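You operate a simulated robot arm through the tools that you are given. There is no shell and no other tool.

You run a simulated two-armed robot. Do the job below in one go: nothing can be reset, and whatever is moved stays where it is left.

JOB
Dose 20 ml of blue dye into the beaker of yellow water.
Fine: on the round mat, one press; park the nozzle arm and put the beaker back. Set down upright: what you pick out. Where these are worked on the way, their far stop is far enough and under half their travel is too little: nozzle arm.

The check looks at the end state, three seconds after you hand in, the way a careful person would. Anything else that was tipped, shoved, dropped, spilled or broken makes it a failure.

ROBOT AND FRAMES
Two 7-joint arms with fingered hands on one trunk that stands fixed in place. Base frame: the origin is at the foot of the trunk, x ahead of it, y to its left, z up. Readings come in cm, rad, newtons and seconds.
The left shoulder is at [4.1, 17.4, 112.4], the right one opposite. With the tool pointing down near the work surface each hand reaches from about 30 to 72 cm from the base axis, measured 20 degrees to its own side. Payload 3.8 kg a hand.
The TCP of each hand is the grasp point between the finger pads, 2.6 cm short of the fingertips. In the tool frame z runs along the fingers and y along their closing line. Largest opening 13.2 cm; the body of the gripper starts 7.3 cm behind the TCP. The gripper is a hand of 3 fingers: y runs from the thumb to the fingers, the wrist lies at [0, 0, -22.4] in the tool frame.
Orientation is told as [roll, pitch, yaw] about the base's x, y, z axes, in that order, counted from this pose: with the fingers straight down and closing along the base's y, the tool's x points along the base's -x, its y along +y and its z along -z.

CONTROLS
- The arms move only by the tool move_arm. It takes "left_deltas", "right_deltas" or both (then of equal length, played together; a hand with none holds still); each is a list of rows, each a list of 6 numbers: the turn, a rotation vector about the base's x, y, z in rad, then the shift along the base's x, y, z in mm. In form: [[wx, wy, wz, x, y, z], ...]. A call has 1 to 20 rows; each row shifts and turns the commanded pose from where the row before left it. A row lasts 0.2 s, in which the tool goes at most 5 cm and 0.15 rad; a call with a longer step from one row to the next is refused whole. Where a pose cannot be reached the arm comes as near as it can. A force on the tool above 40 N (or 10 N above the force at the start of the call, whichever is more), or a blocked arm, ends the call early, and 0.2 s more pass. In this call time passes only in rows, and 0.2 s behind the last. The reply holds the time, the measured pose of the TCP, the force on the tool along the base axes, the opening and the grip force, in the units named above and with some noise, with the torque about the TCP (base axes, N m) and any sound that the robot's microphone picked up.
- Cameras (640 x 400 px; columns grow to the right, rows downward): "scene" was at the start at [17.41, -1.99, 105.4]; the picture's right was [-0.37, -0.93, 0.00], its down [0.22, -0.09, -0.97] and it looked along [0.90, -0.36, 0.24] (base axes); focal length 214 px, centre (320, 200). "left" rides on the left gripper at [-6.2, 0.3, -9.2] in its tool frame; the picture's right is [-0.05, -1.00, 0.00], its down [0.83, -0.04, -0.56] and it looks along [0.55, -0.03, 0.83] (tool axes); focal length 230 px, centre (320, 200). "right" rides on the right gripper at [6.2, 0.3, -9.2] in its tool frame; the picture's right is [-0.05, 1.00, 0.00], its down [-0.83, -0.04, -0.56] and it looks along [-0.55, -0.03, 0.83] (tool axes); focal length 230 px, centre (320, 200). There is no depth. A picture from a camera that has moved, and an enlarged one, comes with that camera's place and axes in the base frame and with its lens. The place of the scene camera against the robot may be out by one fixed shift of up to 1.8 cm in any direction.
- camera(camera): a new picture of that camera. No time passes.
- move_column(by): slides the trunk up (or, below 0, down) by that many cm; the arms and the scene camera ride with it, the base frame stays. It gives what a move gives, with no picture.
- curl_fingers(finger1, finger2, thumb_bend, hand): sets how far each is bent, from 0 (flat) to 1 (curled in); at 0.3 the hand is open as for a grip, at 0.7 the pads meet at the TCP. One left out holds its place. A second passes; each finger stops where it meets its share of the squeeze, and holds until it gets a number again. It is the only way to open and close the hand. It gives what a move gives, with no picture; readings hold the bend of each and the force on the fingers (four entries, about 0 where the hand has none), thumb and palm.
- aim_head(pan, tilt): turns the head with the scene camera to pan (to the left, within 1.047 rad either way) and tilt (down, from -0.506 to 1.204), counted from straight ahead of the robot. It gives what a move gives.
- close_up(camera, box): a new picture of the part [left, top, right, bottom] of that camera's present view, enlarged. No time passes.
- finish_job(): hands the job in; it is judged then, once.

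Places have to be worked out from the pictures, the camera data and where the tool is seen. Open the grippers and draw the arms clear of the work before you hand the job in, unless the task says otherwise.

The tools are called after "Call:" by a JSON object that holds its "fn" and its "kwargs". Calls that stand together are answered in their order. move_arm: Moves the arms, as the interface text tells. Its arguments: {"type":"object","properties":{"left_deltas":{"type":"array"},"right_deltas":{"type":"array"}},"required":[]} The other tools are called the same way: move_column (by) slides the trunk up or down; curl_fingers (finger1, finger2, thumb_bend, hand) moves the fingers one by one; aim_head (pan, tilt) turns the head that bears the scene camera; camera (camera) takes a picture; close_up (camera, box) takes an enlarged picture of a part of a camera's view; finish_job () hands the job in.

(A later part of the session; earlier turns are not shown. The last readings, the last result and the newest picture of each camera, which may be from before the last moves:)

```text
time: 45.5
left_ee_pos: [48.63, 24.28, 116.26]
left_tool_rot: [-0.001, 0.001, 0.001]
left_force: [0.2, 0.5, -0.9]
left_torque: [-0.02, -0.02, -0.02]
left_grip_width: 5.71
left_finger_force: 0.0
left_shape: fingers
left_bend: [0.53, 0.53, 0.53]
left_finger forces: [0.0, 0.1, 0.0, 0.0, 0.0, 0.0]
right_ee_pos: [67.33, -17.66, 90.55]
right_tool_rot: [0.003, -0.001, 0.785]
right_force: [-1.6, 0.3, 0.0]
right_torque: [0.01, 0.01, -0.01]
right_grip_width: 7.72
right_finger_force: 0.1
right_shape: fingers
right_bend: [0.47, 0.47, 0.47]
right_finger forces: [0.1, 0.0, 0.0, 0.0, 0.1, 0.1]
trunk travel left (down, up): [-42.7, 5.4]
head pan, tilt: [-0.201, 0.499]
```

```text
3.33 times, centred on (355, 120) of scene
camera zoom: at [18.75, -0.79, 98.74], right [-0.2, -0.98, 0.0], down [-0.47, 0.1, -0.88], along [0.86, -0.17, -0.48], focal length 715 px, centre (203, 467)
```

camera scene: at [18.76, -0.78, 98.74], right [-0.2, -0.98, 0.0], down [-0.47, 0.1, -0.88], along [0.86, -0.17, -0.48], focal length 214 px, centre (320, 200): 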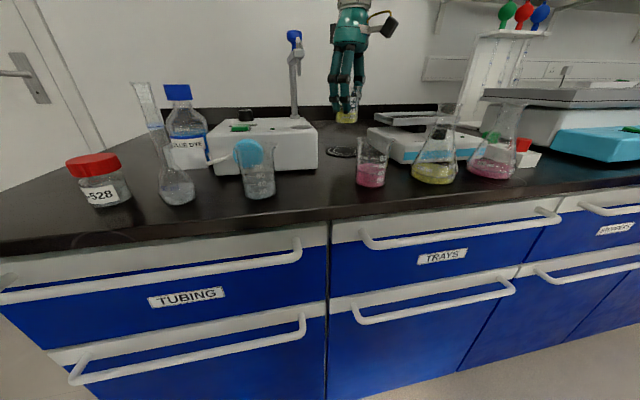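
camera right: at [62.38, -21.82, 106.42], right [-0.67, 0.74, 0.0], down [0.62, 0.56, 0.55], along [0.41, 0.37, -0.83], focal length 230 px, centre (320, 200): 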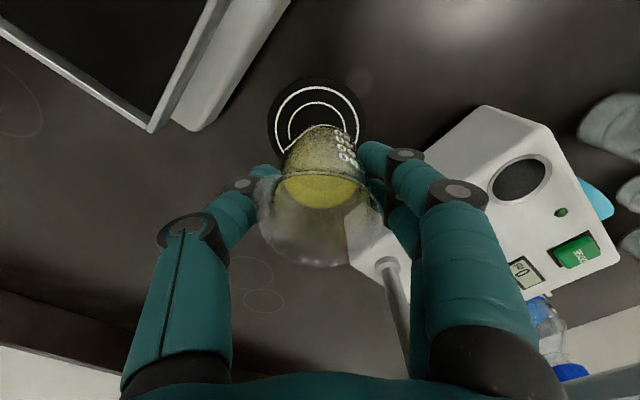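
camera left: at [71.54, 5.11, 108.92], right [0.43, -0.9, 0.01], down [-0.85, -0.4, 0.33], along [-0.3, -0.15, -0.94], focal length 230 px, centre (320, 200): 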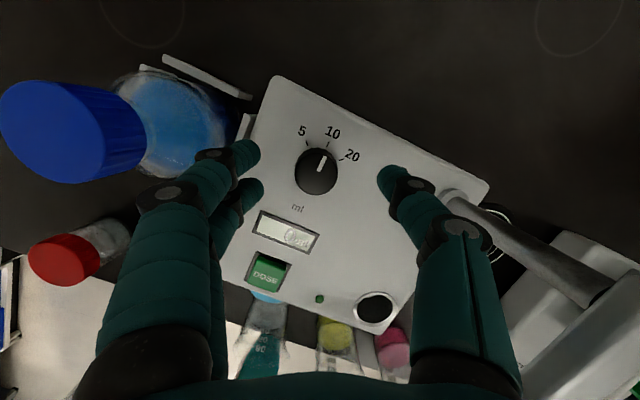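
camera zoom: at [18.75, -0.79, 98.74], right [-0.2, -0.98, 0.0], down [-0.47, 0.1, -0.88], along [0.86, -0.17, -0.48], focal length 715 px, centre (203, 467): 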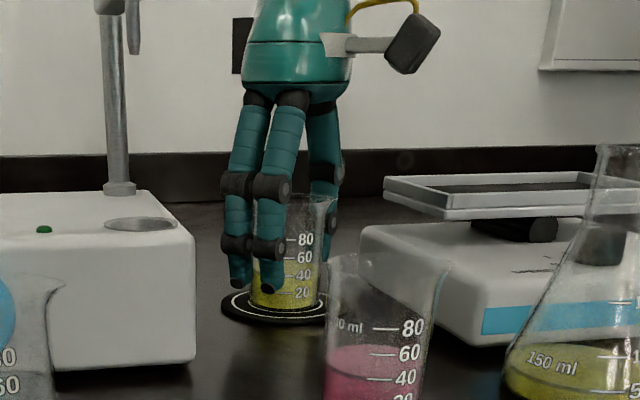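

The beaker stands free on the mat's inner ring. I raise the right hand straight up, then draw it back toward the robot.

Call:
{"fn": "move_arm", "kwargs": {"right_deltas": [[0, 0, 0, 0, 0, 6], [0, 0, 0, 0, 0, 12], [0, 0, 0, 0, 0, 15], [0, 0, 0, 0, 0, 15], [0, 0, 0, 0, 0, 15], [0, 0, 0, 0, 0, 12], [0, 0, 0, -20, 0, 10], [0, 0, 0, -30, 0, 10], [0, 0, 0, -30, 0, 20], [0, 0, 0, -30, 0, 20], [0, 0, 0, -30, 0, 30], [0, 0, 0, -30, 0, 30]]}}

Call:
{"fn": "close_up", "kwargs": {"camera": "scene", "box": [290, 60, 420, 180]}}

Call:
{"fn": "camera", "kwargs": {"camera": "right"}}

```text
time: 48.1
left_ee_pos: [48.55, 24.25, 116.33]
left_tool_rot: [-0.002, 0.0, 0.0]
left_force: [0.1, -0.6, 0.7]
left_torque: [0.0, -0.01, 0.01]
left_grip_width: 5.73
left_finger_force: 0.1
left_shape: fingers
left_bend: [0.53, 0.53, 0.53]
left_finger forces: [0.1, 0.0, 0.0, 0.0, 0.0, 0.1]
right_ee_pos: [50.24, -17.62, 110.13]
right_tool_rot: [-0.001, -0.001, 0.784]
right_force: [0.2, -0.9, 0.2]
right_torque: [0.02, -0.04, -0.01]
right_grip_width: 7.75
right_finger_force: 0.1
right_shape: fingers
right_bend: [0.47, 0.47, 0.47]
right_finger forces: [0.0, 0.0, 0.0, 0.1, 0.0, 0.0]
trunk travel left (down, up): [-42.7, 5.4]
head pan, tilt: [-0.201, 0.499]
```

```text
3.33 times, centred on (355, 120) of scene
camera zoom: at [18.69, -0.79, 98.75], right [-0.2, -0.98, 0.0], down [-0.47, 0.1, -0.88], along [0.86, -0.17, -0.48], focal length 715 px, centre (203, 467)
```

zoom: 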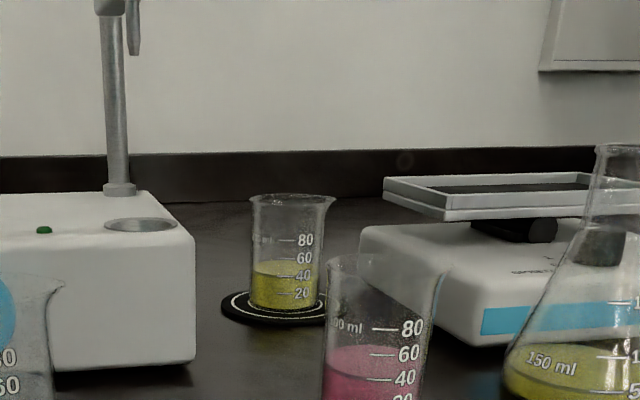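

```text
taken
camera right: at [45.62, -21.78, 119.26], right [-0.67, 0.74, 0.0], down [0.62, 0.56, 0.56], along [0.41, 0.37, -0.83], focal length 230 px, centre (320, 200)
```

right: 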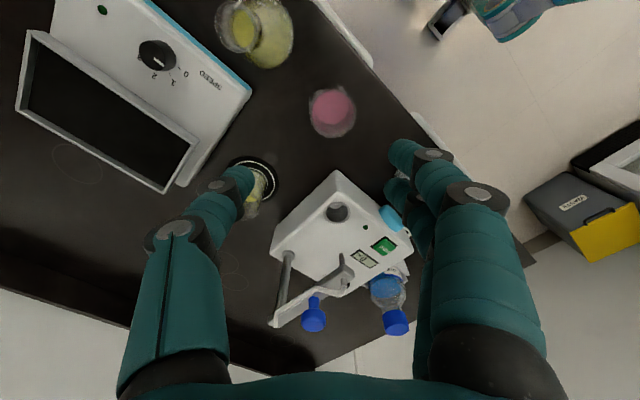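

The beaker stands upright and centred on the mat. I tilt the head up a bit to watch the nozzle arm and move the right hand high over to its left side.

Call:
{"fn": "aim_head", "kwargs": {"pan": -0.2, "tilt": 0.2}}

Call:
{"fn": "move_arm", "kwargs": {"right_deltas": [[0, 0, 0, -10, 10, 30], [0, 0, 0, -10, 30, 30], [0, 0, 0, 0, 40, 0], [0, 0, 0, 0, 40, 0], [0, 0, 0, 0, 40, 0], [0, 0, 0, 10, 30, 0]]}}

Call:
{"fn": "camera", "kwargs": {"camera": "scene"}}

Call:
{"fn": "camera", "kwargs": {"camera": "right"}}

```text
time: 48.9
left_ee_pos: [48.59, 24.22, 116.27]
left_tool_rot: [0.0, 0.0, 0.002]
left_force: [0.3, -0.4, 0.1]
left_torque: [-0.01, -0.01, 0.01]
left_grip_width: 5.7
left_finger_force: 0.0
left_shape: fingers
left_bend: [0.53, 0.53, 0.53]
left_finger forces: [0.0, 0.0, 0.0, 0.0, 0.1, 0.0]
right_ee_pos: [50.44, -17.72, 109.96]
right_tool_rot: [0.002, 0.0, 0.785]
right_force: [-0.3, 0.0, -0.2]
right_torque: [0.0, -0.01, 0.01]
right_grip_width: 7.74
right_finger_force: 0.1
right_shape: fingers
right_bend: [0.47, 0.47, 0.47]
right_finger forces: [0.0, 0.0, 0.1, 0.0, 0.0, 0.1]
trunk travel left (down, up): [-42.7, 5.4]
head pan, tilt: [-0.201, 0.201]
```

```text
time: 50.3
left_ee_pos: [48.61, 24.25, 116.19]
left_tool_rot: [-0.001, 0.001, 0.002]
left_force: [-0.5, 0.1, 0.4]
left_torque: [-0.05, 0.01, -0.01]
left_grip_width: 5.7
left_finger_force: 0.0
left_shape: fingers
left_bend: [0.53, 0.53, 0.53]
left_finger forces: [0.0, 0.0, 0.1, 0.0, 0.1, 0.0]
right_ee_pos: [49.54, 1.61, 116.05]
right_tool_rot: [0.0, 0.0, 0.786]
right_force: [-0.4, 0.2, -0.3]
right_torque: [0.01, -0.02, 0.0]
right_grip_width: 7.75
right_finger_force: 0.0
right_shape: fingers
right_bend: [0.47, 0.47, 0.47]
right_finger forces: [0.0, 0.0, 0.1, 0.0, 0.0, 0.1]
trunk travel left (down, up): [-42.7, 5.4]
head pan, tilt: [-0.201, 0.201]
```

```text
taken
camera scene: at [18.97, -0.78, 101.51], right [-0.2, -0.98, 0.0], down [-0.2, 0.04, -0.98], along [0.96, -0.2, -0.2], focal length 214 px, centre (320, 200)
```

scene: 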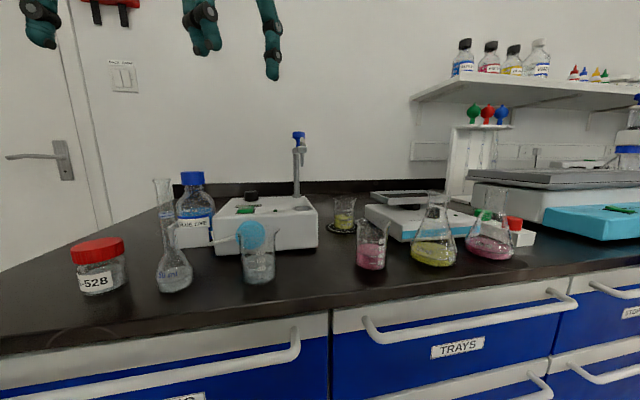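

```text
taken
camera right: at [44.88, -2.65, 125.21], right [-0.67, 0.74, 0.0], down [0.62, 0.56, 0.56], along [0.41, 0.37, -0.83], focal length 230 px, centre (320, 200)
```

right: 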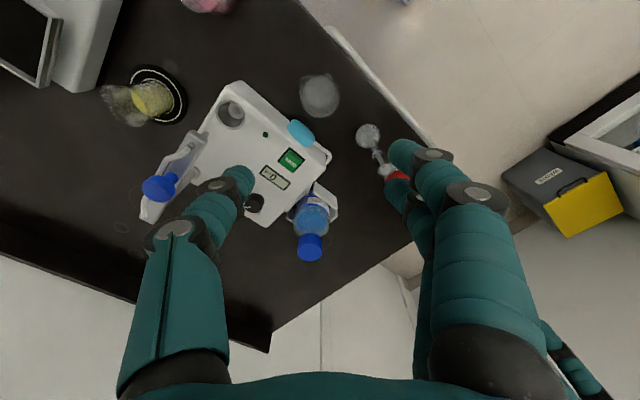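

The knob's head is at about (63.7, -6.5, 106), the bar at z≈102-103.2 and the nozzle tip at ≈99.7. I bring the right hand to the left side of the bar, with the thumb pointing at the bar between nozzle and knob.

Call:
{"fn": "move_arm", "kwargs": {"right_deltas": [[0, 0, 0, 20, 0, -10], [0, 0, 0, 20, 0, -20], [0, 0, 0, 20, 0, -20], [0, 0, 0, 18, 0, -20], [0, 0, 0, 0, 0, -20], [0, 0, 0, 0, 0, -20]]}}

Call:
{"fn": "camera", "kwargs": {"camera": "right"}}

Call:
{"fn": "close_up", "kwargs": {"camera": "scene", "box": [200, 80, 380, 220]}}

```text
time: 51.7
left_ee_pos: [48.66, 24.2, 116.3]
left_tool_rot: [0.001, 0.001, 0.002]
left_force: [-0.1, 0.0, 0.0]
left_torque: [0.01, -0.02, 0.01]
left_grip_width: 5.74
left_finger_force: 0.1
left_shape: fingers
left_bend: [0.53, 0.53, 0.53]
left_finger forces: [0.1, 0.0, 0.0, 0.0, 0.0, 0.0]
right_ee_pos: [57.08, 1.51, 104.97]
right_tool_rot: [0.002, 0.001, 0.786]
right_force: [0.1, -0.2, -0.1]
right_torque: [0.02, -0.01, 0.0]
right_grip_width: 7.76
right_finger_force: 0.1
right_shape: fingers
right_bend: [0.47, 0.47, 0.47]
right_finger forces: [0.0, 0.0, 0.0, 0.1, 0.0, 0.1]
trunk travel left (down, up): [-42.7, 5.4]
head pan, tilt: [-0.201, 0.201]
```

```text
taken
camera right: at [52.5, -2.67, 114.2], right [-0.67, 0.74, 0.0], down [0.62, 0.56, 0.56], along [0.41, 0.37, -0.83], focal length 230 px, centre (320, 200)
```

right: 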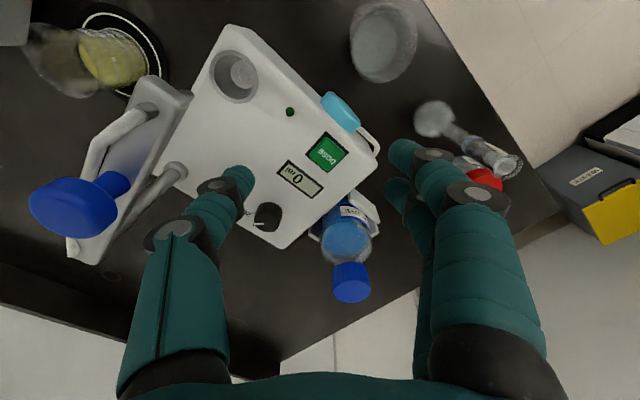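

```text
2.86 times, centred on (290, 150) of scene
camera zoom: at [18.99, -0.82, 101.5], right [-0.2, -0.98, 0.0], down [-0.2, 0.04, -0.98], along [0.96, -0.2, -0.2], focal length 613 px, centre (406, 343)
```

zoom: 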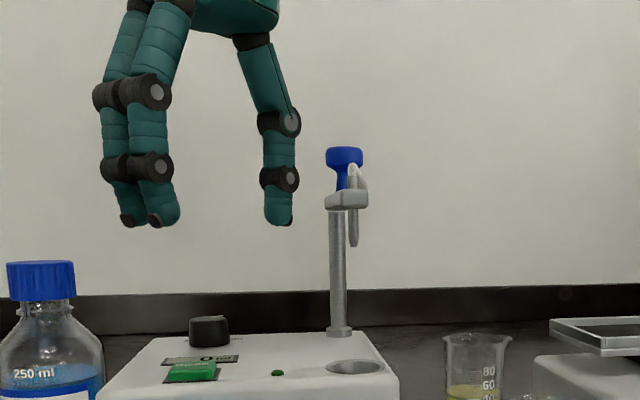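

The thumb is level with the bar and left of it. I move it to the bar and push gently through the first 10-20° of the swing.

Call:
{"fn": "move_arm", "kwargs": {"right_deltas": [[0, 0, 0, 2, -14, 0], [0, 0, 0, 1, -13, 0], [0, 0, 0, 0, -8, 0], [0, 0, 0, 1, -8, 0], [0, 0, 0, 1, -8, 0]]}}

Call:
{"fn": "camera", "kwargs": {"camera": "right"}}

Call:
{"fn": "close_up", "kwargs": {"camera": "scene", "box": [200, 80, 380, 220]}}

```text
time: 52.9
left_ee_pos: [48.72, 24.2, 116.22]
left_tool_rot: [-0.001, -0.001, 0.001]
left_force: [-0.3, 0.5, 0.3]
left_torque: [0.04, -0.01, 0.02]
left_grip_width: 5.72
left_finger_force: 0.0
left_shape: fingers
left_bend: [0.53, 0.53, 0.53]
left_finger forces: [0.0, 0.0, 0.1, 0.0, 0.1, 0.0]
right_ee_pos: [57.5, -3.72, 105.02]
right_tool_rot: [0.002, 0.0, 0.787]
right_force: [0.4, -0.7, -0.5]
right_torque: [0.06, -0.01, 0.04]
right_grip_width: 7.7
right_finger_force: 0.1
right_shape: fingers
right_bend: [0.47, 0.47, 0.47]
right_finger forces: [0.0, 0.1, 0.0, 0.0, 0.2, 0.0]
trunk travel left (down, up): [-42.7, 5.4]
head pan, tilt: [-0.201, 0.201]
```

```text
taken
camera right: at [52.93, -7.84, 114.23], right [-0.67, 0.74, 0.0], down [0.62, 0.56, 0.56], along [0.41, 0.37, -0.83], focal length 230 px, centre (320, 200)
```

right: 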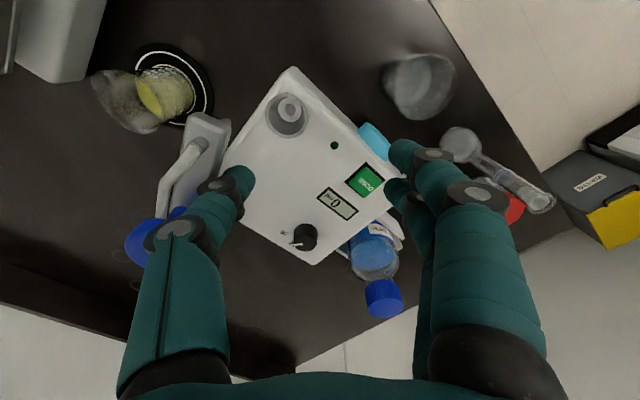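

```text
2.86 times, centred on (290, 150) of scene
camera zoom: at [18.96, -0.84, 101.51], right [-0.2, -0.98, 0.0], down [-0.2, 0.04, -0.98], along [0.96, -0.2, -0.2], focal length 613 px, centre (406, 343)
```

zoom: 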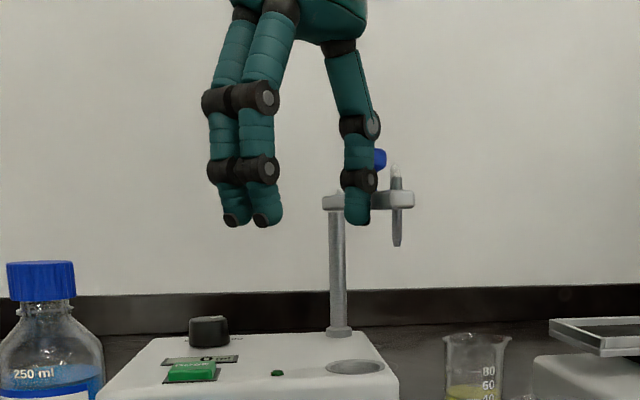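

The bar swings freely with the thumb. I continue along the arc to about 230°.

Call:
{"fn": "move_arm", "kwargs": {"right_deltas": [[0, 0, 0, 0.5, -7, 0], [0, 0, 0, 0.5, -6, 0], [0, 0, 0, 2, -8, 0], [0, 0, 0, 2.5, -8, 0], [0, 0, 0, 3.5, -8, 0], [0, 0, 0, 3.5, -7, 0], [0, 0, 0, 5, -7, 0], [0, 0, 0, 5, -7, 0]]}}

Call:
{"fn": "camera", "kwargs": {"camera": "right"}}

Call:
{"fn": "close_up", "kwargs": {"camera": "scene", "box": [220, 80, 400, 220]}}

```text
time: 54.7
left_ee_pos: [48.73, 24.14, 116.19]
left_tool_rot: [0.0, 0.001, 0.0]
left_force: [0.2, 0.3, 0.1]
left_torque: [0.01, 0.01, -0.01]
left_grip_width: 5.76
left_finger_force: 0.0
left_shape: fingers
left_bend: [0.53, 0.53, 0.53]
left_finger forces: [0.1, 0.0, 0.0, 0.0, 0.0, 0.0]
right_ee_pos: [59.85, -9.43, 104.96]
right_tool_rot: [0.002, -0.001, 0.784]
right_force: [-0.5, 0.1, -0.1]
right_torque: [0.02, -0.02, 0.0]
right_grip_width: 7.7
right_finger_force: 0.0
right_shape: fingers
right_bend: [0.47, 0.47, 0.47]
right_finger forces: [0.0, 0.0, 0.0, 0.0, 0.3, 0.0]
trunk travel left (down, up): [-42.7, 5.4]
head pan, tilt: [-0.201, 0.201]
```

```text
taken
camera right: at [55.2, -13.58, 114.14], right [-0.67, 0.74, 0.0], down [0.62, 0.56, 0.56], along [0.41, 0.37, -0.83], focal length 230 px, centre (320, 200)
```

right: 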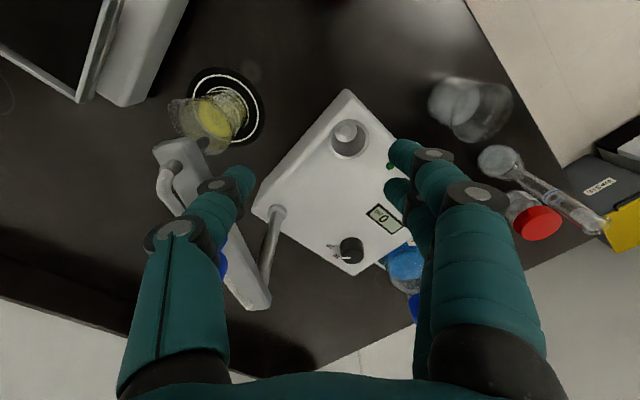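

```text
2.86 times, centred on (310, 150) of scene
camera zoom: at [18.96, -0.83, 101.51], right [-0.2, -0.98, 0.0], down [-0.2, 0.04, -0.98], along [0.96, -0.2, -0.2], focal length 613 px, centre (349, 343)
```

zoom: 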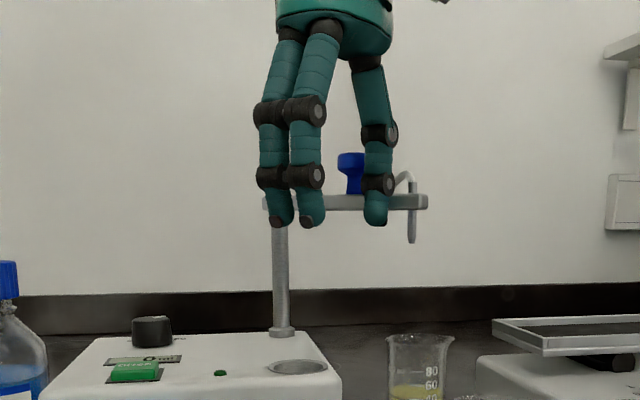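

The bar stands at about 230° and follows easily. I push on to 250° and look again.

Call:
{"fn": "move_arm", "kwargs": {"right_deltas": [[0, 0, 0, 5.5, -6, 0], [0, 0, 0, 6, -6, 0], [0, 0, 0, 7, -5, 0], [0, 0, 0, 7, -5, 0]]}}

Call:
{"fn": "camera", "kwargs": {"camera": "right"}}

Call:
{"fn": "close_up", "kwargs": {"camera": "scene", "box": [240, 80, 420, 240]}}

```text
time: 55.7
left_ee_pos: [48.73, 24.24, 116.22]
left_tool_rot: [0.0, 0.0, 0.002]
left_force: [-0.5, 0.4, 0.3]
left_torque: [-0.01, 0.01, 0.03]
left_grip_width: 5.71
left_finger_force: 0.1
left_shape: fingers
left_bend: [0.53, 0.53, 0.53]
left_finger forces: [0.1, 0.1, 0.0, 0.0, 0.0, 0.1]
right_ee_pos: [62.39, -11.69, 105.07]
right_tool_rot: [0.0, 0.001, 0.785]
right_force: [0.6, 0.1, 0.6]
right_torque: [-0.02, 0.04, 0.0]
right_grip_width: 7.71
right_finger_force: 0.0
right_shape: fingers
right_bend: [0.47, 0.47, 0.47]
right_finger forces: [0.0, 0.1, 0.0, 0.1, 0.0, 0.0]
trunk travel left (down, up): [-42.7, 5.4]
head pan, tilt: [-0.201, 0.201]
```

```text
taken
camera right: at [57.72, -15.87, 114.2], right [-0.67, 0.74, 0.0], down [0.62, 0.56, 0.55], along [0.41, 0.37, -0.83], focal length 230 px, centre (320, 200)
```

right: 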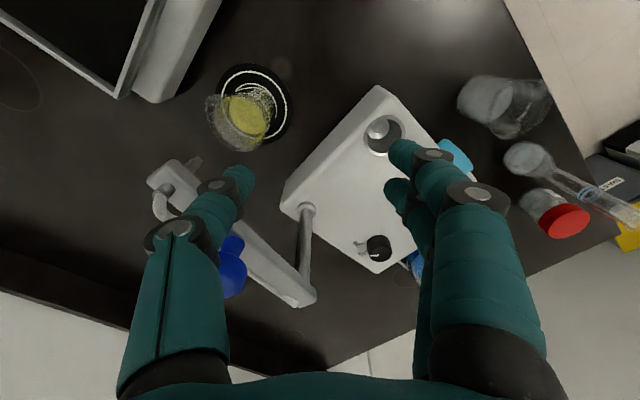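

```text
2.50 times, centred on (330, 160) of scene
camera zoom: at [18.97, -0.83, 101.51], right [-0.2, -0.98, 0.0], down [-0.2, 0.04, -0.98], along [0.96, -0.2, -0.2], focal length 536 px, centre (295, 300)
```

zoom: 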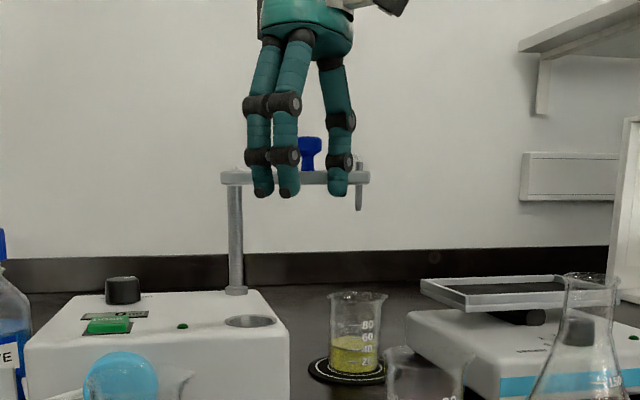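

From the scene view the nozzle is already over the beaker. I zoom with the right camera to see where the bar is relative to the thumb.

Call:
{"fn": "close_up", "kwargs": {"camera": "right", "box": [130, 50, 340, 320]}}

Call:
{"fn": "camera", "kwargs": {"camera": "left"}}

```text
1.48 times, centred on (235, 185) of right
camera zoom: at [57.72, -15.87, 114.2], right [-0.67, 0.74, 0.0], down [0.62, 0.56, 0.55], along [0.41, 0.37, -0.83], focal length 341 px, centre (446, 222)
```

zoom: 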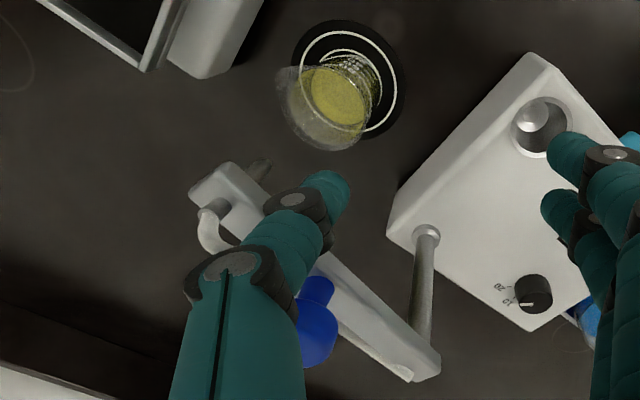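

```text
taken
camera left: at [54.74, 24.44, 125.45], right [0.05, -1.0, 0.0], down [-0.83, -0.04, 0.56], along [-0.55, -0.03, -0.83], focal length 230 px, centre (320, 200)
```

left: 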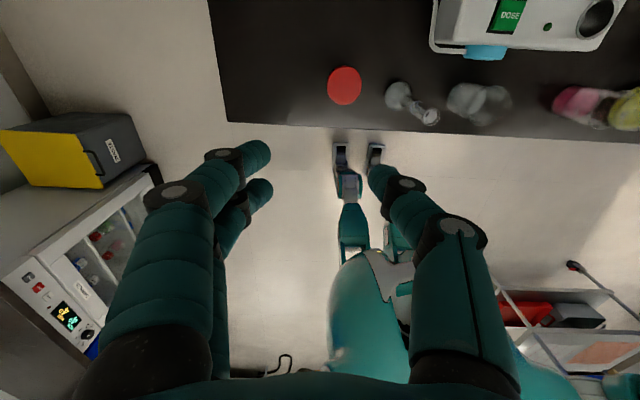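

The bar lies close ahead of the thumb and the nozzle's near the beaker's rim line. I zoom on the dial to confirm it still reads 20.

Call:
{"fn": "close_up", "kwargs": {"camera": "right", "box": [345, 225, 405, 270]}}

Call:
{"fn": "close_up", "kwargs": {"camera": "right", "box": [140, 60, 300, 220]}}

```text
8.89 times, centred on (375, 248) of right
camera zoom: at [57.72, -15.87, 114.2], right [-0.67, 0.74, 0.0], down [0.62, 0.56, 0.55], along [0.41, 0.37, -0.83], focal length 2045 px, centre (-169, -222)
```

zoom: 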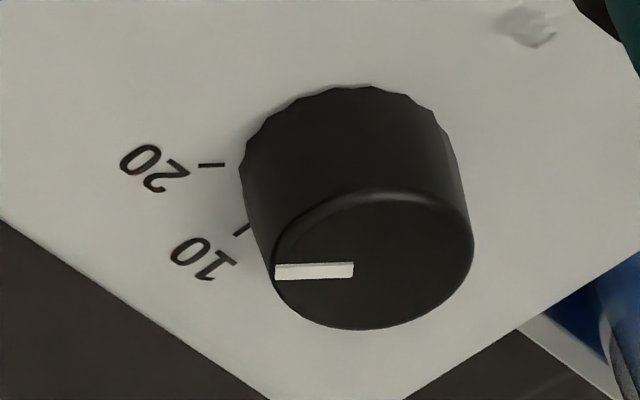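

```text
2.50 times, centred on (220, 140) of right
camera zoom: at [57.72, -15.87, 114.2], right [-0.67, 0.74, 0.0], down [0.62, 0.56, 0.55], along [0.41, 0.37, -0.83], focal length 575 px, centre (570, 350)
```

zoom: 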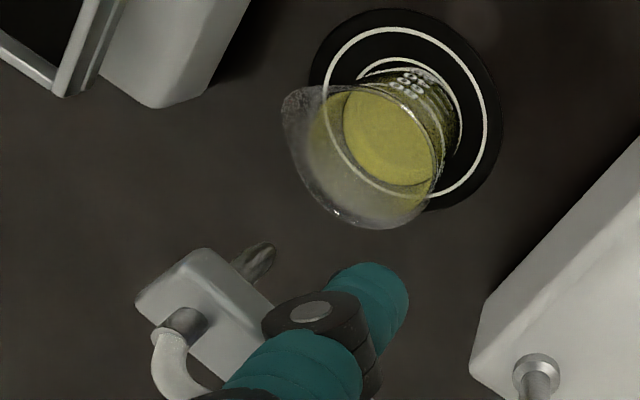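

The dial still reads 20, and the nozzle tip is at about (67.8, -17.7), right above the beaker's centre. I push a little further to feel for the far stop.

Call:
{"fn": "move_arm", "kwargs": {"right_deltas": [[0, 0, 0, 3, -1, 0], [0, 0, 0, 3, -1, 0]]}}

Call:
{"fn": "close_up", "kwargs": {"camera": "scene", "box": [300, 120, 400, 240]}}

Call:
{"fn": "close_up", "kwargs": {"camera": "right", "box": [140, 60, 300, 220]}}

```text
time: 56.3
left_ee_pos: [48.68, 24.22, 116.25]
left_tool_rot: [-0.002, -0.002, 0.002]
left_force: [-1.1, 0.3, -0.2]
left_torque: [0.0, 0.02, 0.01]
left_grip_width: 5.73
left_finger_force: 0.2
left_shape: fingers
left_bend: [0.53, 0.53, 0.53]
left_finger forces: [0.0, 0.1, 0.0, 0.0, 0.0, 0.0]
right_ee_pos: [62.98, -11.91, 105.16]
right_tool_rot: [0.002, 0.0, 0.788]
right_force: [-1.0, -0.7, -0.4]
right_torque: [0.04, 0.01, 0.0]
right_grip_width: 7.69
right_finger_force: 0.0
right_shape: fingers
right_bend: [0.47, 0.47, 0.47]
right_finger forces: [0.0, 0.0, 0.0, 0.0, 1.1, 0.0]
trunk travel left (down, up): [-42.7, 5.4]
head pan, tilt: [-0.201, 0.201]
```

```text
3.33 times, centred on (350, 180) of scene
camera zoom: at [18.94, -0.83, 101.51], right [-0.2, -0.98, 0.0], down [-0.2, 0.04, -0.98], along [0.96, -0.2, -0.2], focal length 715 px, centre (220, 267)
```

zoom: 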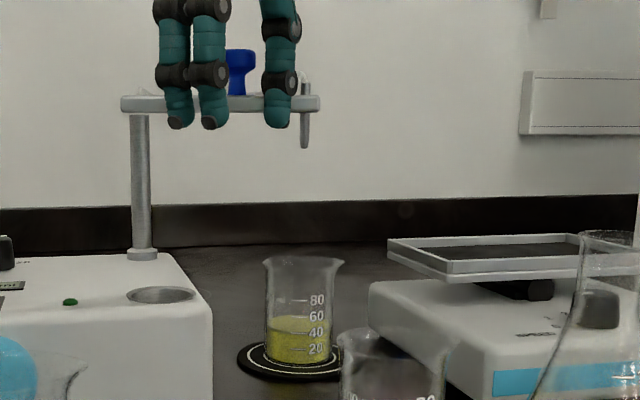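

```text
2.50 times, centred on (220, 140) of right
camera zoom: at [58.28, -16.1, 114.28], right [-0.67, 0.74, 0.0], down [0.62, 0.56, 0.56], along [0.41, 0.37, -0.83], focal length 575 px, centre (570, 350)
```

zoom: 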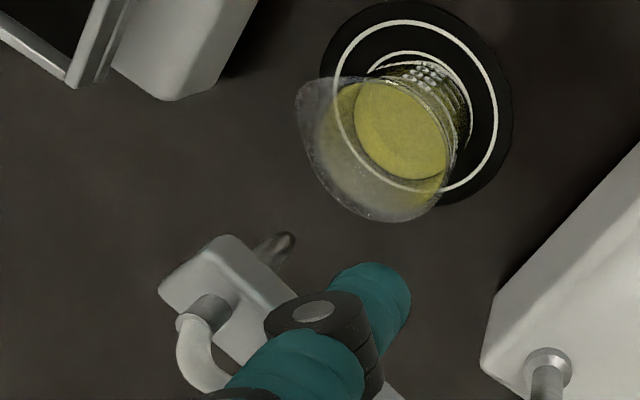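

The thumb now presses with 1.1 N and the nozzle hasn't moved, so the bar seems to be at its far stop. One more small push to confirm.

Call:
{"fn": "move_arm", "kwargs": {"right_deltas": [[0, 0, 0, 2, -0.5, 0], [0, 0, 0, 2, -0.5, 0]]}}

Call:
{"fn": "close_up", "kwargs": {"camera": "right", "box": [140, 60, 300, 220]}}

```text
time: 56.9
left_ee_pos: [48.46, 24.16, 116.38]
left_tool_rot: [0.0, -0.003, 0.003]
left_force: [-0.2, -0.4, -0.2]
left_torque: [-0.01, -0.01, -0.01]
left_grip_width: 5.72
left_finger_force: 0.0
left_shape: fingers
left_bend: [0.53, 0.53, 0.53]
left_finger forces: [0.0, 0.0, 0.1, 0.1, 0.0, 0.1]
right_ee_pos: [63.29, -11.95, 105.17]
right_tool_rot: [0.002, 0.0, 0.783]
right_force: [-7.7, -0.6, 2.3]
right_torque: [-0.09, -0.02, -0.28]
right_grip_width: 7.3
right_finger_force: 4.2
right_shape: fingers
right_bend: [0.47, 0.47, 0.48]
right_finger forces: [0.0, 0.0, 0.0, 0.0, 7.7, 0.0]
trunk travel left (down, up): [-42.7, 5.4]
head pan, tilt: [-0.201, 0.201]
```

```text
2.50 times, centred on (220, 140) of right
camera zoom: at [58.59, -16.14, 114.31], right [-0.67, 0.74, 0.0], down [0.62, 0.56, 0.56], along [0.41, 0.37, -0.83], focal length 575 px, centre (570, 350)
```

zoom: 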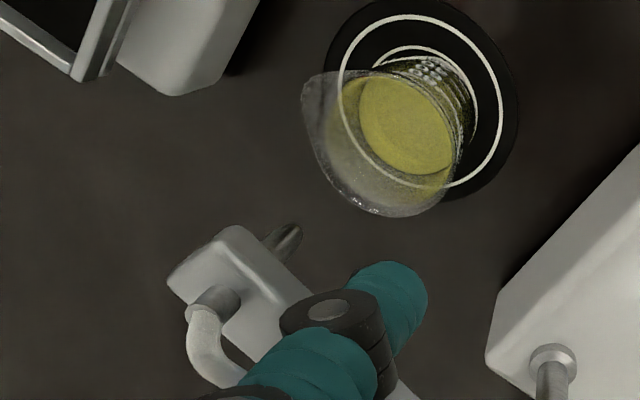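

The far stop is confirmed by 7.7 N with the nozzle over the beaker. I back the thumb off and retreat the right hand to the right rear.

Call:
{"fn": "move_arm", "kwargs": {"right_deltas": [[0, 0, 0, -5, 0.5, 0], [0, 0, 0, -15, 2, 0], [0, 0, 0, -30, 0, 20], [0, 0, 0, -35, 0, 30], [0, 0, 0, -35, -20, 30], [0, 0, 0, -35, -30, 20], [0, 0, 0, -35, -30, 10]]}}

Call:
{"fn": "aim_head", "kwargs": {"pan": -0.2, "tilt": 0.4}}

Call:
{"fn": "camera", "kwargs": {"camera": "scene"}}

Call:
{"fn": "camera", "kwargs": {"camera": "right"}}

```text
refused: row 5 steps farther than a row can; nothing moved
```

```text
time: 57.6
left_ee_pos: [48.55, 24.28, 116.18]
left_tool_rot: [0.0, -0.003, 0.003]
left_force: [0.1, 0.2, -0.2]
left_torque: [-0.01, -0.03, 0.0]
left_grip_width: 5.69
left_finger_force: 0.1
left_shape: fingers
left_bend: [0.53, 0.53, 0.53]
left_finger forces: [0.1, 0.0, 0.0, 0.0, 0.0, 0.0]
right_ee_pos: [63.22, -12.08, 105.0]
right_tool_rot: [0.0, -0.002, 0.788]
right_force: [-8.3, -1.4, 2.9]
right_torque: [-0.11, -0.05, -0.3]
right_grip_width: 7.25
right_finger_force: 4.2
right_shape: fingers
right_bend: [0.47, 0.47, 0.49]
right_finger forces: [0.1, 0.0, 0.0, 0.0, 8.1, 0.0]
trunk travel left (down, up): [-42.7, 5.4]
head pan, tilt: [-0.201, 0.4]
```

```text
taken
camera scene: at [18.8, -0.82, 99.68], right [-0.2, -0.98, 0.0], down [-0.38, 0.08, -0.92], along [0.9, -0.18, -0.39], focal length 214 px, centre (320, 200)
```

scene: 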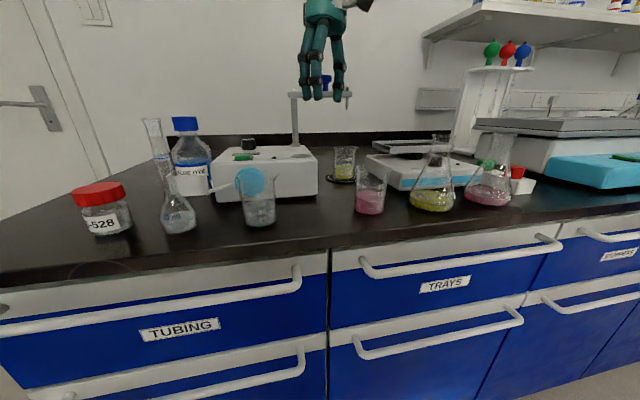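

```text
taken
camera right: at [58.6, -16.14, 114.3], right [-0.67, 0.74, 0.0], down [0.62, 0.56, 0.56], along [0.41, 0.37, -0.83], focal length 230 px, centre (320, 200)
```

right: 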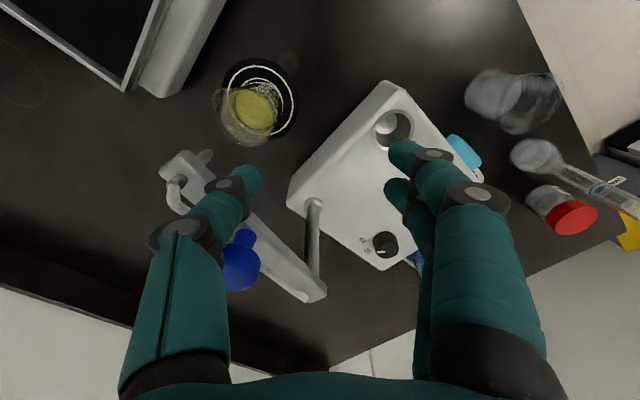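

One row was too long; I repeat the retreat with shorter rows.

Call:
{"fn": "move_arm", "kwargs": {"right_deltas": [[0, 0, 0, -4, 0.5, 0], [0, 0, 0, -10, 1, 0], [0, 0, 0, -25, 0, 10], [0, 0, 0, -30, 0, 25], [0, 0, 0, -30, -15, 25], [0, 0, 0, -30, -25, 15], [0, 0, 0, -30, -25, 15], [0, 0, 0, -30, -25, 10]]}}

Call:
{"fn": "camera", "kwargs": {"camera": "right"}}

Call:
{"fn": "close_up", "kwargs": {"camera": "scene", "box": [270, 60, 400, 200]}}

```text
time: 59.4
left_ee_pos: [48.62, 24.2, 116.29]
left_tool_rot: [-0.001, 0.001, 0.0]
left_force: [-1.0, -0.2, 1.2]
left_torque: [0.05, 0.0, -0.01]
left_grip_width: 5.7
left_finger_force: 0.0
left_shape: fingers
left_bend: [0.53, 0.53, 0.53]
left_finger forces: [0.0, 0.0, 0.0, 0.0, 0.0, 0.0]
right_ee_pos: [44.47, -20.82, 115.07]
right_tool_rot: [0.001, 0.001, 0.79]
right_force: [0.8, 0.4, -0.3]
right_torque: [0.0, -0.01, 0.02]
right_grip_width: 7.73
right_finger_force: 0.1
right_shape: fingers
right_bend: [0.47, 0.47, 0.47]
right_finger forces: [0.1, 0.1, 0.0, 0.0, 0.0, 0.1]
trunk travel left (down, up): [-42.7, 5.4]
head pan, tilt: [-0.201, 0.4]
```

```text
taken
camera right: at [39.77, -24.92, 124.26], right [-0.67, 0.74, 0.0], down [0.62, 0.56, 0.56], along [0.41, 0.37, -0.83], focal length 230 px, centre (320, 200)
```

right: 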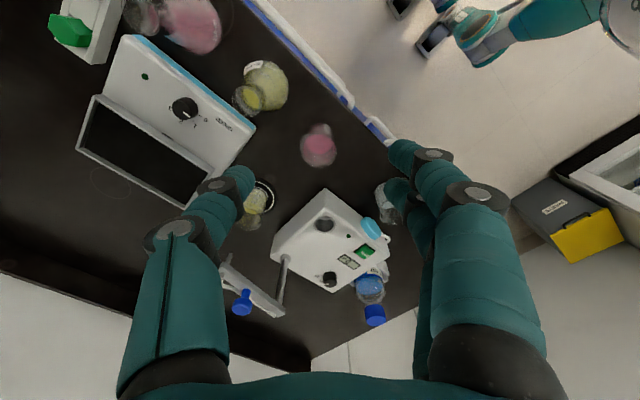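

```text
2.86 times, centred on (335, 130) of scene
camera zoom: at [18.86, -0.87, 99.66], right [-0.2, -0.98, 0.0], down [-0.38, 0.08, -0.92], along [0.9, -0.18, -0.39], focal length 613 px, centre (277, 400)
```

zoom: 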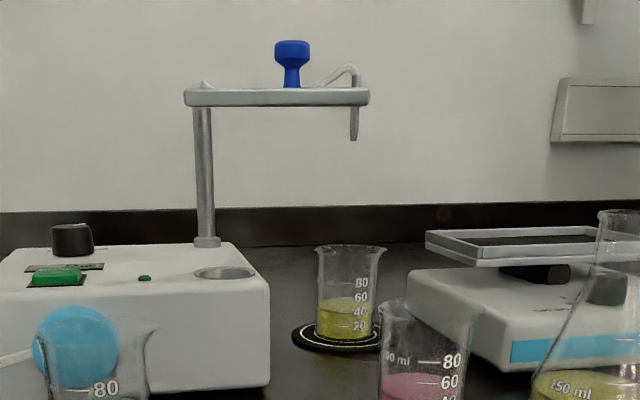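

The nozzle hangs over the beaker's middle. Next is the DOSE button near (58.3, 3.65): I curl the two left fingers away and keep the thumb straight to use as a single presser.

Call:
{"fn": "curl_fingers", "kwargs": {"hand": "left", "finger1": 1.0, "finger2": 1.0, "thumb_bend": 0.48}}

Call:
{"fn": "move_arm", "kwargs": {"left_deltas": [[0, 0, 0, 20, -25, 0], [0, 0, 0, 20, -30, -10], [0, 0, 0, 20, -30, -10], [0, 0, 0, 20, -30, -10], [0, 0, 0, 15, -30, -10], [0, 0, 0, 0, -15, -20]]}}

Call:
{"fn": "camera", "kwargs": {"camera": "left"}}

Call:
{"fn": "camera", "kwargs": {"camera": "scene"}}

```text
time: 60.4
left_ee_pos: [48.58, 24.24, 116.22]
left_tool_rot: [0.001, 0.0, 0.003]
left_force: [0.1, -1.0, 0.9]
left_torque: [-0.01, -0.03, -0.01]
left_grip_width: 4.55
left_finger_force: 0.1
left_shape: fingers
left_bend: [1.0, 1.0, 0.48]
left_finger forces: [0.0, 0.0, 0.0, 0.1, 0.0, 0.0]
right_ee_pos: [44.46, -20.74, 115.01]
right_tool_rot: [0.002, -0.001, 0.786]
right_force: [0.7, -0.3, -0.1]
right_torque: [0.03, -0.02, -0.02]
right_grip_width: 7.72
right_finger_force: 0.1
right_shape: fingers
right_bend: [0.47, 0.47, 0.47]
right_finger forces: [0.1, 0.0, 0.1, 0.1, 0.0, 0.1]
trunk travel left (down, up): [-42.7, 5.4]
head pan, tilt: [-0.201, 0.4]
```

```text
time: 61.8
left_ee_pos: [58.24, 8.04, 110.29]
left_tool_rot: [-0.002, -0.001, 0.003]
left_force: [-0.2, 0.2, 0.5]
left_torque: [0.01, 0.02, 0.02]
left_grip_width: 4.54
left_finger_force: 0.0
left_shape: fingers
left_bend: [1.0, 1.0, 0.48]
left_finger forces: [0.1, 0.1, 0.0, 0.0, 0.1, 0.1]
right_ee_pos: [44.53, -20.67, 115.02]
right_tool_rot: [0.001, -0.001, 0.786]
right_force: [0.8, 0.7, 0.3]
right_torque: [0.0, 0.02, 0.03]
right_grip_width: 7.76
right_finger_force: 0.0
right_shape: fingers
right_bend: [0.47, 0.47, 0.47]
right_finger forces: [0.1, 0.1, 0.1, 0.0, 0.0, 0.0]
trunk travel left (down, up): [-42.7, 5.4]
head pan, tilt: [-0.201, 0.4]
```

```text
taken
camera left: at [64.43, 8.21, 119.58], right [0.05, -1.0, 0.0], down [-0.83, -0.04, 0.56], along [-0.55, -0.03, -0.83], focal length 230 px, centre (320, 200)
```

left: 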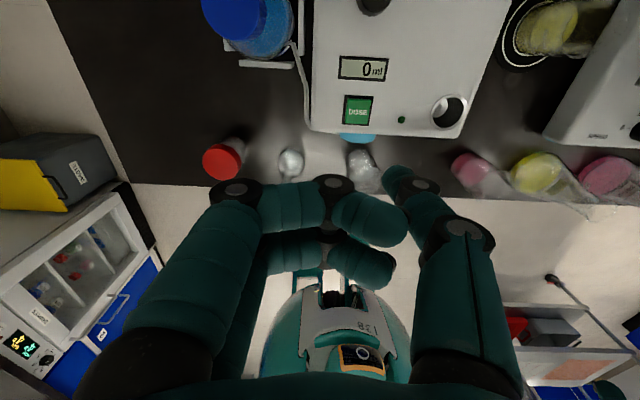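

```text
taken
camera scene: at [18.93, -0.81, 99.65], right [-0.2, -0.98, 0.0], down [-0.38, 0.08, -0.92], along [0.9, -0.18, -0.39], focal length 214 px, centre (320, 200)
```

scene: 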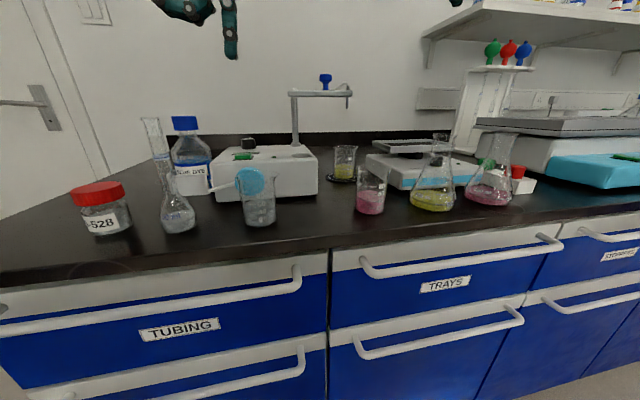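

DOSE is at about (58.75, 3.75) and the thumb tip is 4.4 cm to the right of the grasp point. I line it up and go down to a few cm above the button.

Call:
{"fn": "move_arm", "kwargs": {"left_deltas": [[0, 0, 0, 5, 1, -20], [0, 0, 0, 0, 0, -25], [0, 0, 0, 0, 0, -25], [0, 0, 0, 0, 0, -20]]}}

Call:
{"fn": "camera", "kwargs": {"camera": "left"}}

Call:
{"fn": "close_up", "kwargs": {"camera": "scene", "box": [180, 80, 340, 220]}}

```text
time: 62.8
left_ee_pos: [58.72, 8.15, 101.19]
left_tool_rot: [-0.001, 0.0, 0.001]
left_force: [-0.4, -0.3, 0.9]
left_torque: [-0.01, -0.01, -0.05]
left_grip_width: 4.56
left_finger_force: 0.1
left_shape: fingers
left_bend: [1.0, 1.0, 0.48]
left_finger forces: [0.1, 0.0, 0.0, 0.1, 0.0, 0.0]
right_ee_pos: [44.56, -20.63, 114.94]
right_tool_rot: [0.002, -0.001, 0.787]
right_force: [0.0, 0.0, 0.9]
right_torque: [-0.01, 0.03, 0.01]
right_grip_width: 7.69
right_finger_force: 0.2
right_shape: fingers
right_bend: [0.47, 0.47, 0.47]
right_finger forces: [0.0, 0.1, 0.0, 0.0, 0.1, 0.0]
trunk travel left (down, up): [-42.7, 5.4]
head pan, tilt: [-0.201, 0.4]
```

```text
taken
camera left: at [64.78, 8.42, 110.46], right [0.05, -1.0, 0.0], down [-0.83, -0.04, 0.56], along [-0.55, -0.03, -0.83], focal length 230 px, centre (320, 200)
```

left: 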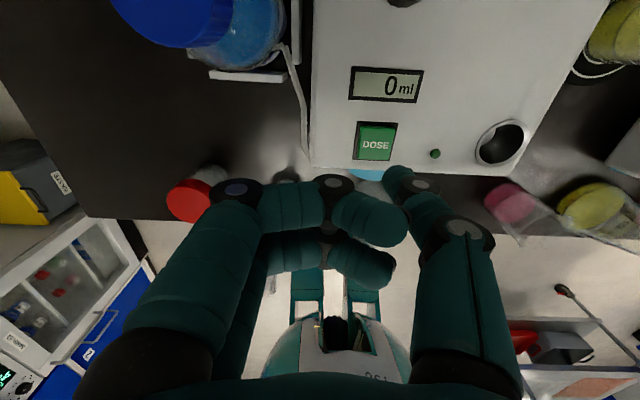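

```text
2.86 times, centred on (260, 150) of scene
camera zoom: at [18.92, -0.81, 99.65], right [-0.2, -0.98, 0.0], down [-0.38, 0.08, -0.92], along [0.9, -0.18, -0.39], focal length 613 px, centre (491, 343)
```

zoom: 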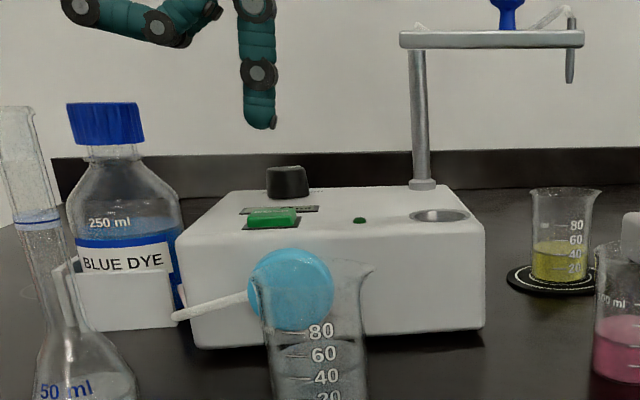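

The thumb is right above the button with perhaps 0.5 cm lateral error; I shift 3 mm toward the button's middle and lower to just above it.

Call:
{"fn": "move_arm", "kwargs": {"left_deltas": [[0, 0, 0, 0, -3, -15], [0, 0, 0, 0, 0, -12], [0, 0, 0, 0, 0, -10]]}}

Call:
{"fn": "close_up", "kwargs": {"camera": "scene", "box": [200, 100, 300, 190]}}

Call:
{"fn": "close_up", "kwargs": {"camera": "left", "box": [300, 60, 480, 260]}}

```text
time: 63.6
left_ee_pos: [58.71, 7.86, 97.47]
left_tool_rot: [0.001, -0.001, 0.002]
left_force: [0.5, -0.3, 0.7]
left_torque: [-0.02, -0.01, -0.04]
left_grip_width: 4.56
left_finger_force: 0.0
left_shape: fingers
left_bend: [1.0, 1.0, 0.48]
left_finger forces: [0.0, 0.0, 0.0, 0.0, 0.0, 0.0]
right_ee_pos: [44.61, -20.69, 114.97]
right_tool_rot: [0.002, -0.001, 0.785]
right_force: [0.1, 0.3, -0.8]
right_torque: [0.01, 0.03, 0.03]
right_grip_width: 7.75
right_finger_force: 0.0
right_shape: fingers
right_bend: [0.47, 0.47, 0.47]
right_finger forces: [0.0, 0.0, 0.1, 0.1, 0.1, 0.0]
trunk travel left (down, up): [-42.7, 5.4]
head pan, tilt: [-0.201, 0.4]
```

```text
4.44 times, centred on (250, 145) of scene
camera zoom: at [18.92, -0.82, 99.65], right [-0.2, -0.98, 0.0], down [-0.38, 0.08, -0.92], along [0.9, -0.18, -0.39], focal length 953 px, centre (631, 444)
```

zoom: 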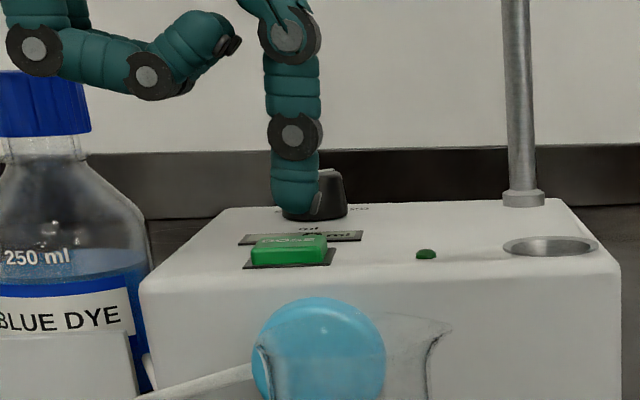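

```text
2.00 times, centred on (390, 160) of left
camera zoom: at [64.86, 8.04, 106.74], right [0.05, -1.0, 0.0], down [-0.83, -0.04, 0.56], along [-0.55, -0.03, -0.83], focal length 460 px, centre (180, 280)
```

zoom: 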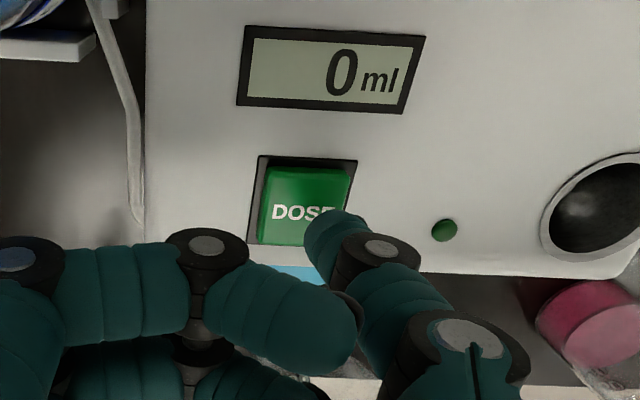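

The thumb tip is about 1 cm above the button and nearly centred. I shift 2 mm and go down 7 mm to just short of contact.

Call:
{"fn": "move_arm", "kwargs": {"left_deltas": [[0, 0, 0, 0, 2, -3], [0, 0, 0, 0, 0, -2], [0, 0, 0, 0, 0, -2]]}}

Call:
{"fn": "close_up", "kwargs": {"camera": "scene", "box": [230, 130, 290, 180]}}

Call:
{"fn": "close_up", "kwargs": {"camera": "left", "box": [300, 60, 480, 260]}}

```text
time: 64.4
left_ee_pos: [58.67, 7.97, 96.89]
left_tool_rot: [-0.001, 0.0, 0.003]
left_force: [-0.6, 0.1, -0.4]
left_torque: [0.02, 0.04, -0.02]
left_grip_width: 4.55
left_finger_force: 0.0
left_shape: fingers
left_bend: [1.0, 1.0, 0.48]
left_finger forces: [0.0, 0.0, 0.0, 0.0, 0.0, 0.0]
right_ee_pos: [44.49, -20.65, 115.08]
right_tool_rot: [0.002, 0.0, 0.785]
right_force: [0.3, 0.7, -0.2]
right_torque: [-0.03, 0.01, -0.03]
right_grip_width: 7.74
right_finger_force: 0.1
right_shape: fingers
right_bend: [0.47, 0.47, 0.47]
right_finger forces: [0.0, 0.0, 0.0, 0.1, 0.0, 0.1]
trunk travel left (down, up): [-42.7, 5.4]
head pan, tilt: [-0.201, 0.4]
```

```text
8.00 times, centred on (260, 155) of scene
camera zoom: at [18.91, -0.81, 99.65], right [-0.2, -0.98, 0.0], down [-0.38, 0.08, -0.92], along [0.9, -0.18, -0.39], focal length 1716 px, centre (800, 560)
```

zoom: 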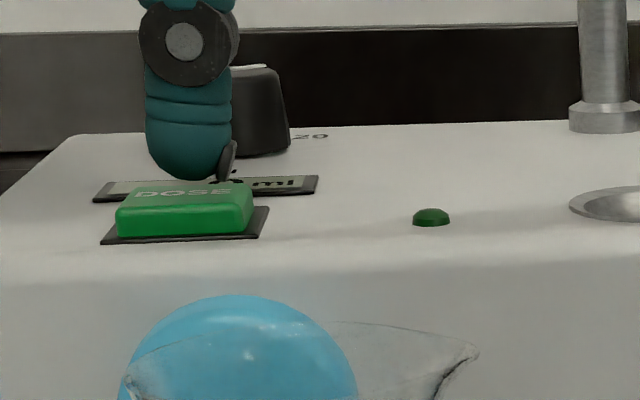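

```text
2.00 times, centred on (390, 160) of left
camera zoom: at [64.77, 8.25, 106.02], right [0.05, -1.0, 0.0], down [-0.83, -0.04, 0.56], along [-0.55, -0.03, -0.83], focal length 460 px, centre (180, 280)
```

zoom: 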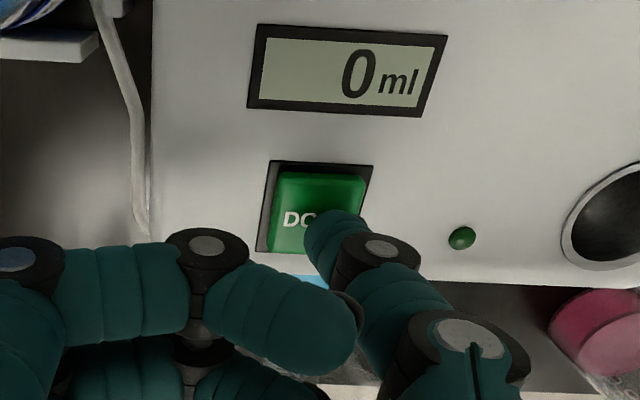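

The thumb tip is ~4 mm above the button's middle. I lower 3 mm more.

Call:
{"fn": "move_arm", "kwargs": {"left_deltas": [[0, 0, 0, 0, 0, -1.5], [0, 0, 0, 0, 0, -1.5]]}}

Call:
{"fn": "close_up", "kwargs": {"camera": "scene", "box": [230, 130, 290, 180]}}

```text
time: 65.0
left_ee_pos: [58.63, 8.06, 96.39]
left_tool_rot: [-0.001, 0.0, 0.003]
left_force: [0.0, -0.3, 0.4]
left_torque: [-0.03, 0.0, -0.02]
left_grip_width: 4.56
left_finger_force: 0.1
left_shape: fingers
left_bend: [1.0, 1.0, 0.48]
left_finger forces: [0.0, 0.1, 0.0, 0.1, 0.0, 0.1]
right_ee_pos: [44.48, -20.76, 115.08]
right_tool_rot: [0.002, 0.001, 0.784]
right_force: [0.6, -0.8, 0.6]
right_torque: [0.02, 0.0, 0.01]
right_grip_width: 7.72
right_finger_force: 0.1
right_shape: fingers
right_bend: [0.47, 0.47, 0.47]
right_finger forces: [0.0, 0.0, 0.0, 0.1, 0.0, 0.0]
trunk travel left (down, up): [-42.7, 5.4]
head pan, tilt: [-0.201, 0.4]
```

```text
8.00 times, centred on (260, 155) of scene
camera zoom: at [18.91, -0.82, 99.65], right [-0.2, -0.98, 0.0], down [-0.38, 0.08, -0.92], along [0.9, -0.18, -0.39], focal length 1716 px, centre (800, 560)
```

zoom: 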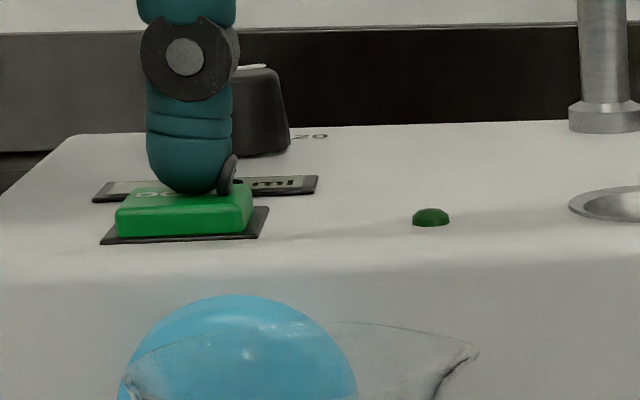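

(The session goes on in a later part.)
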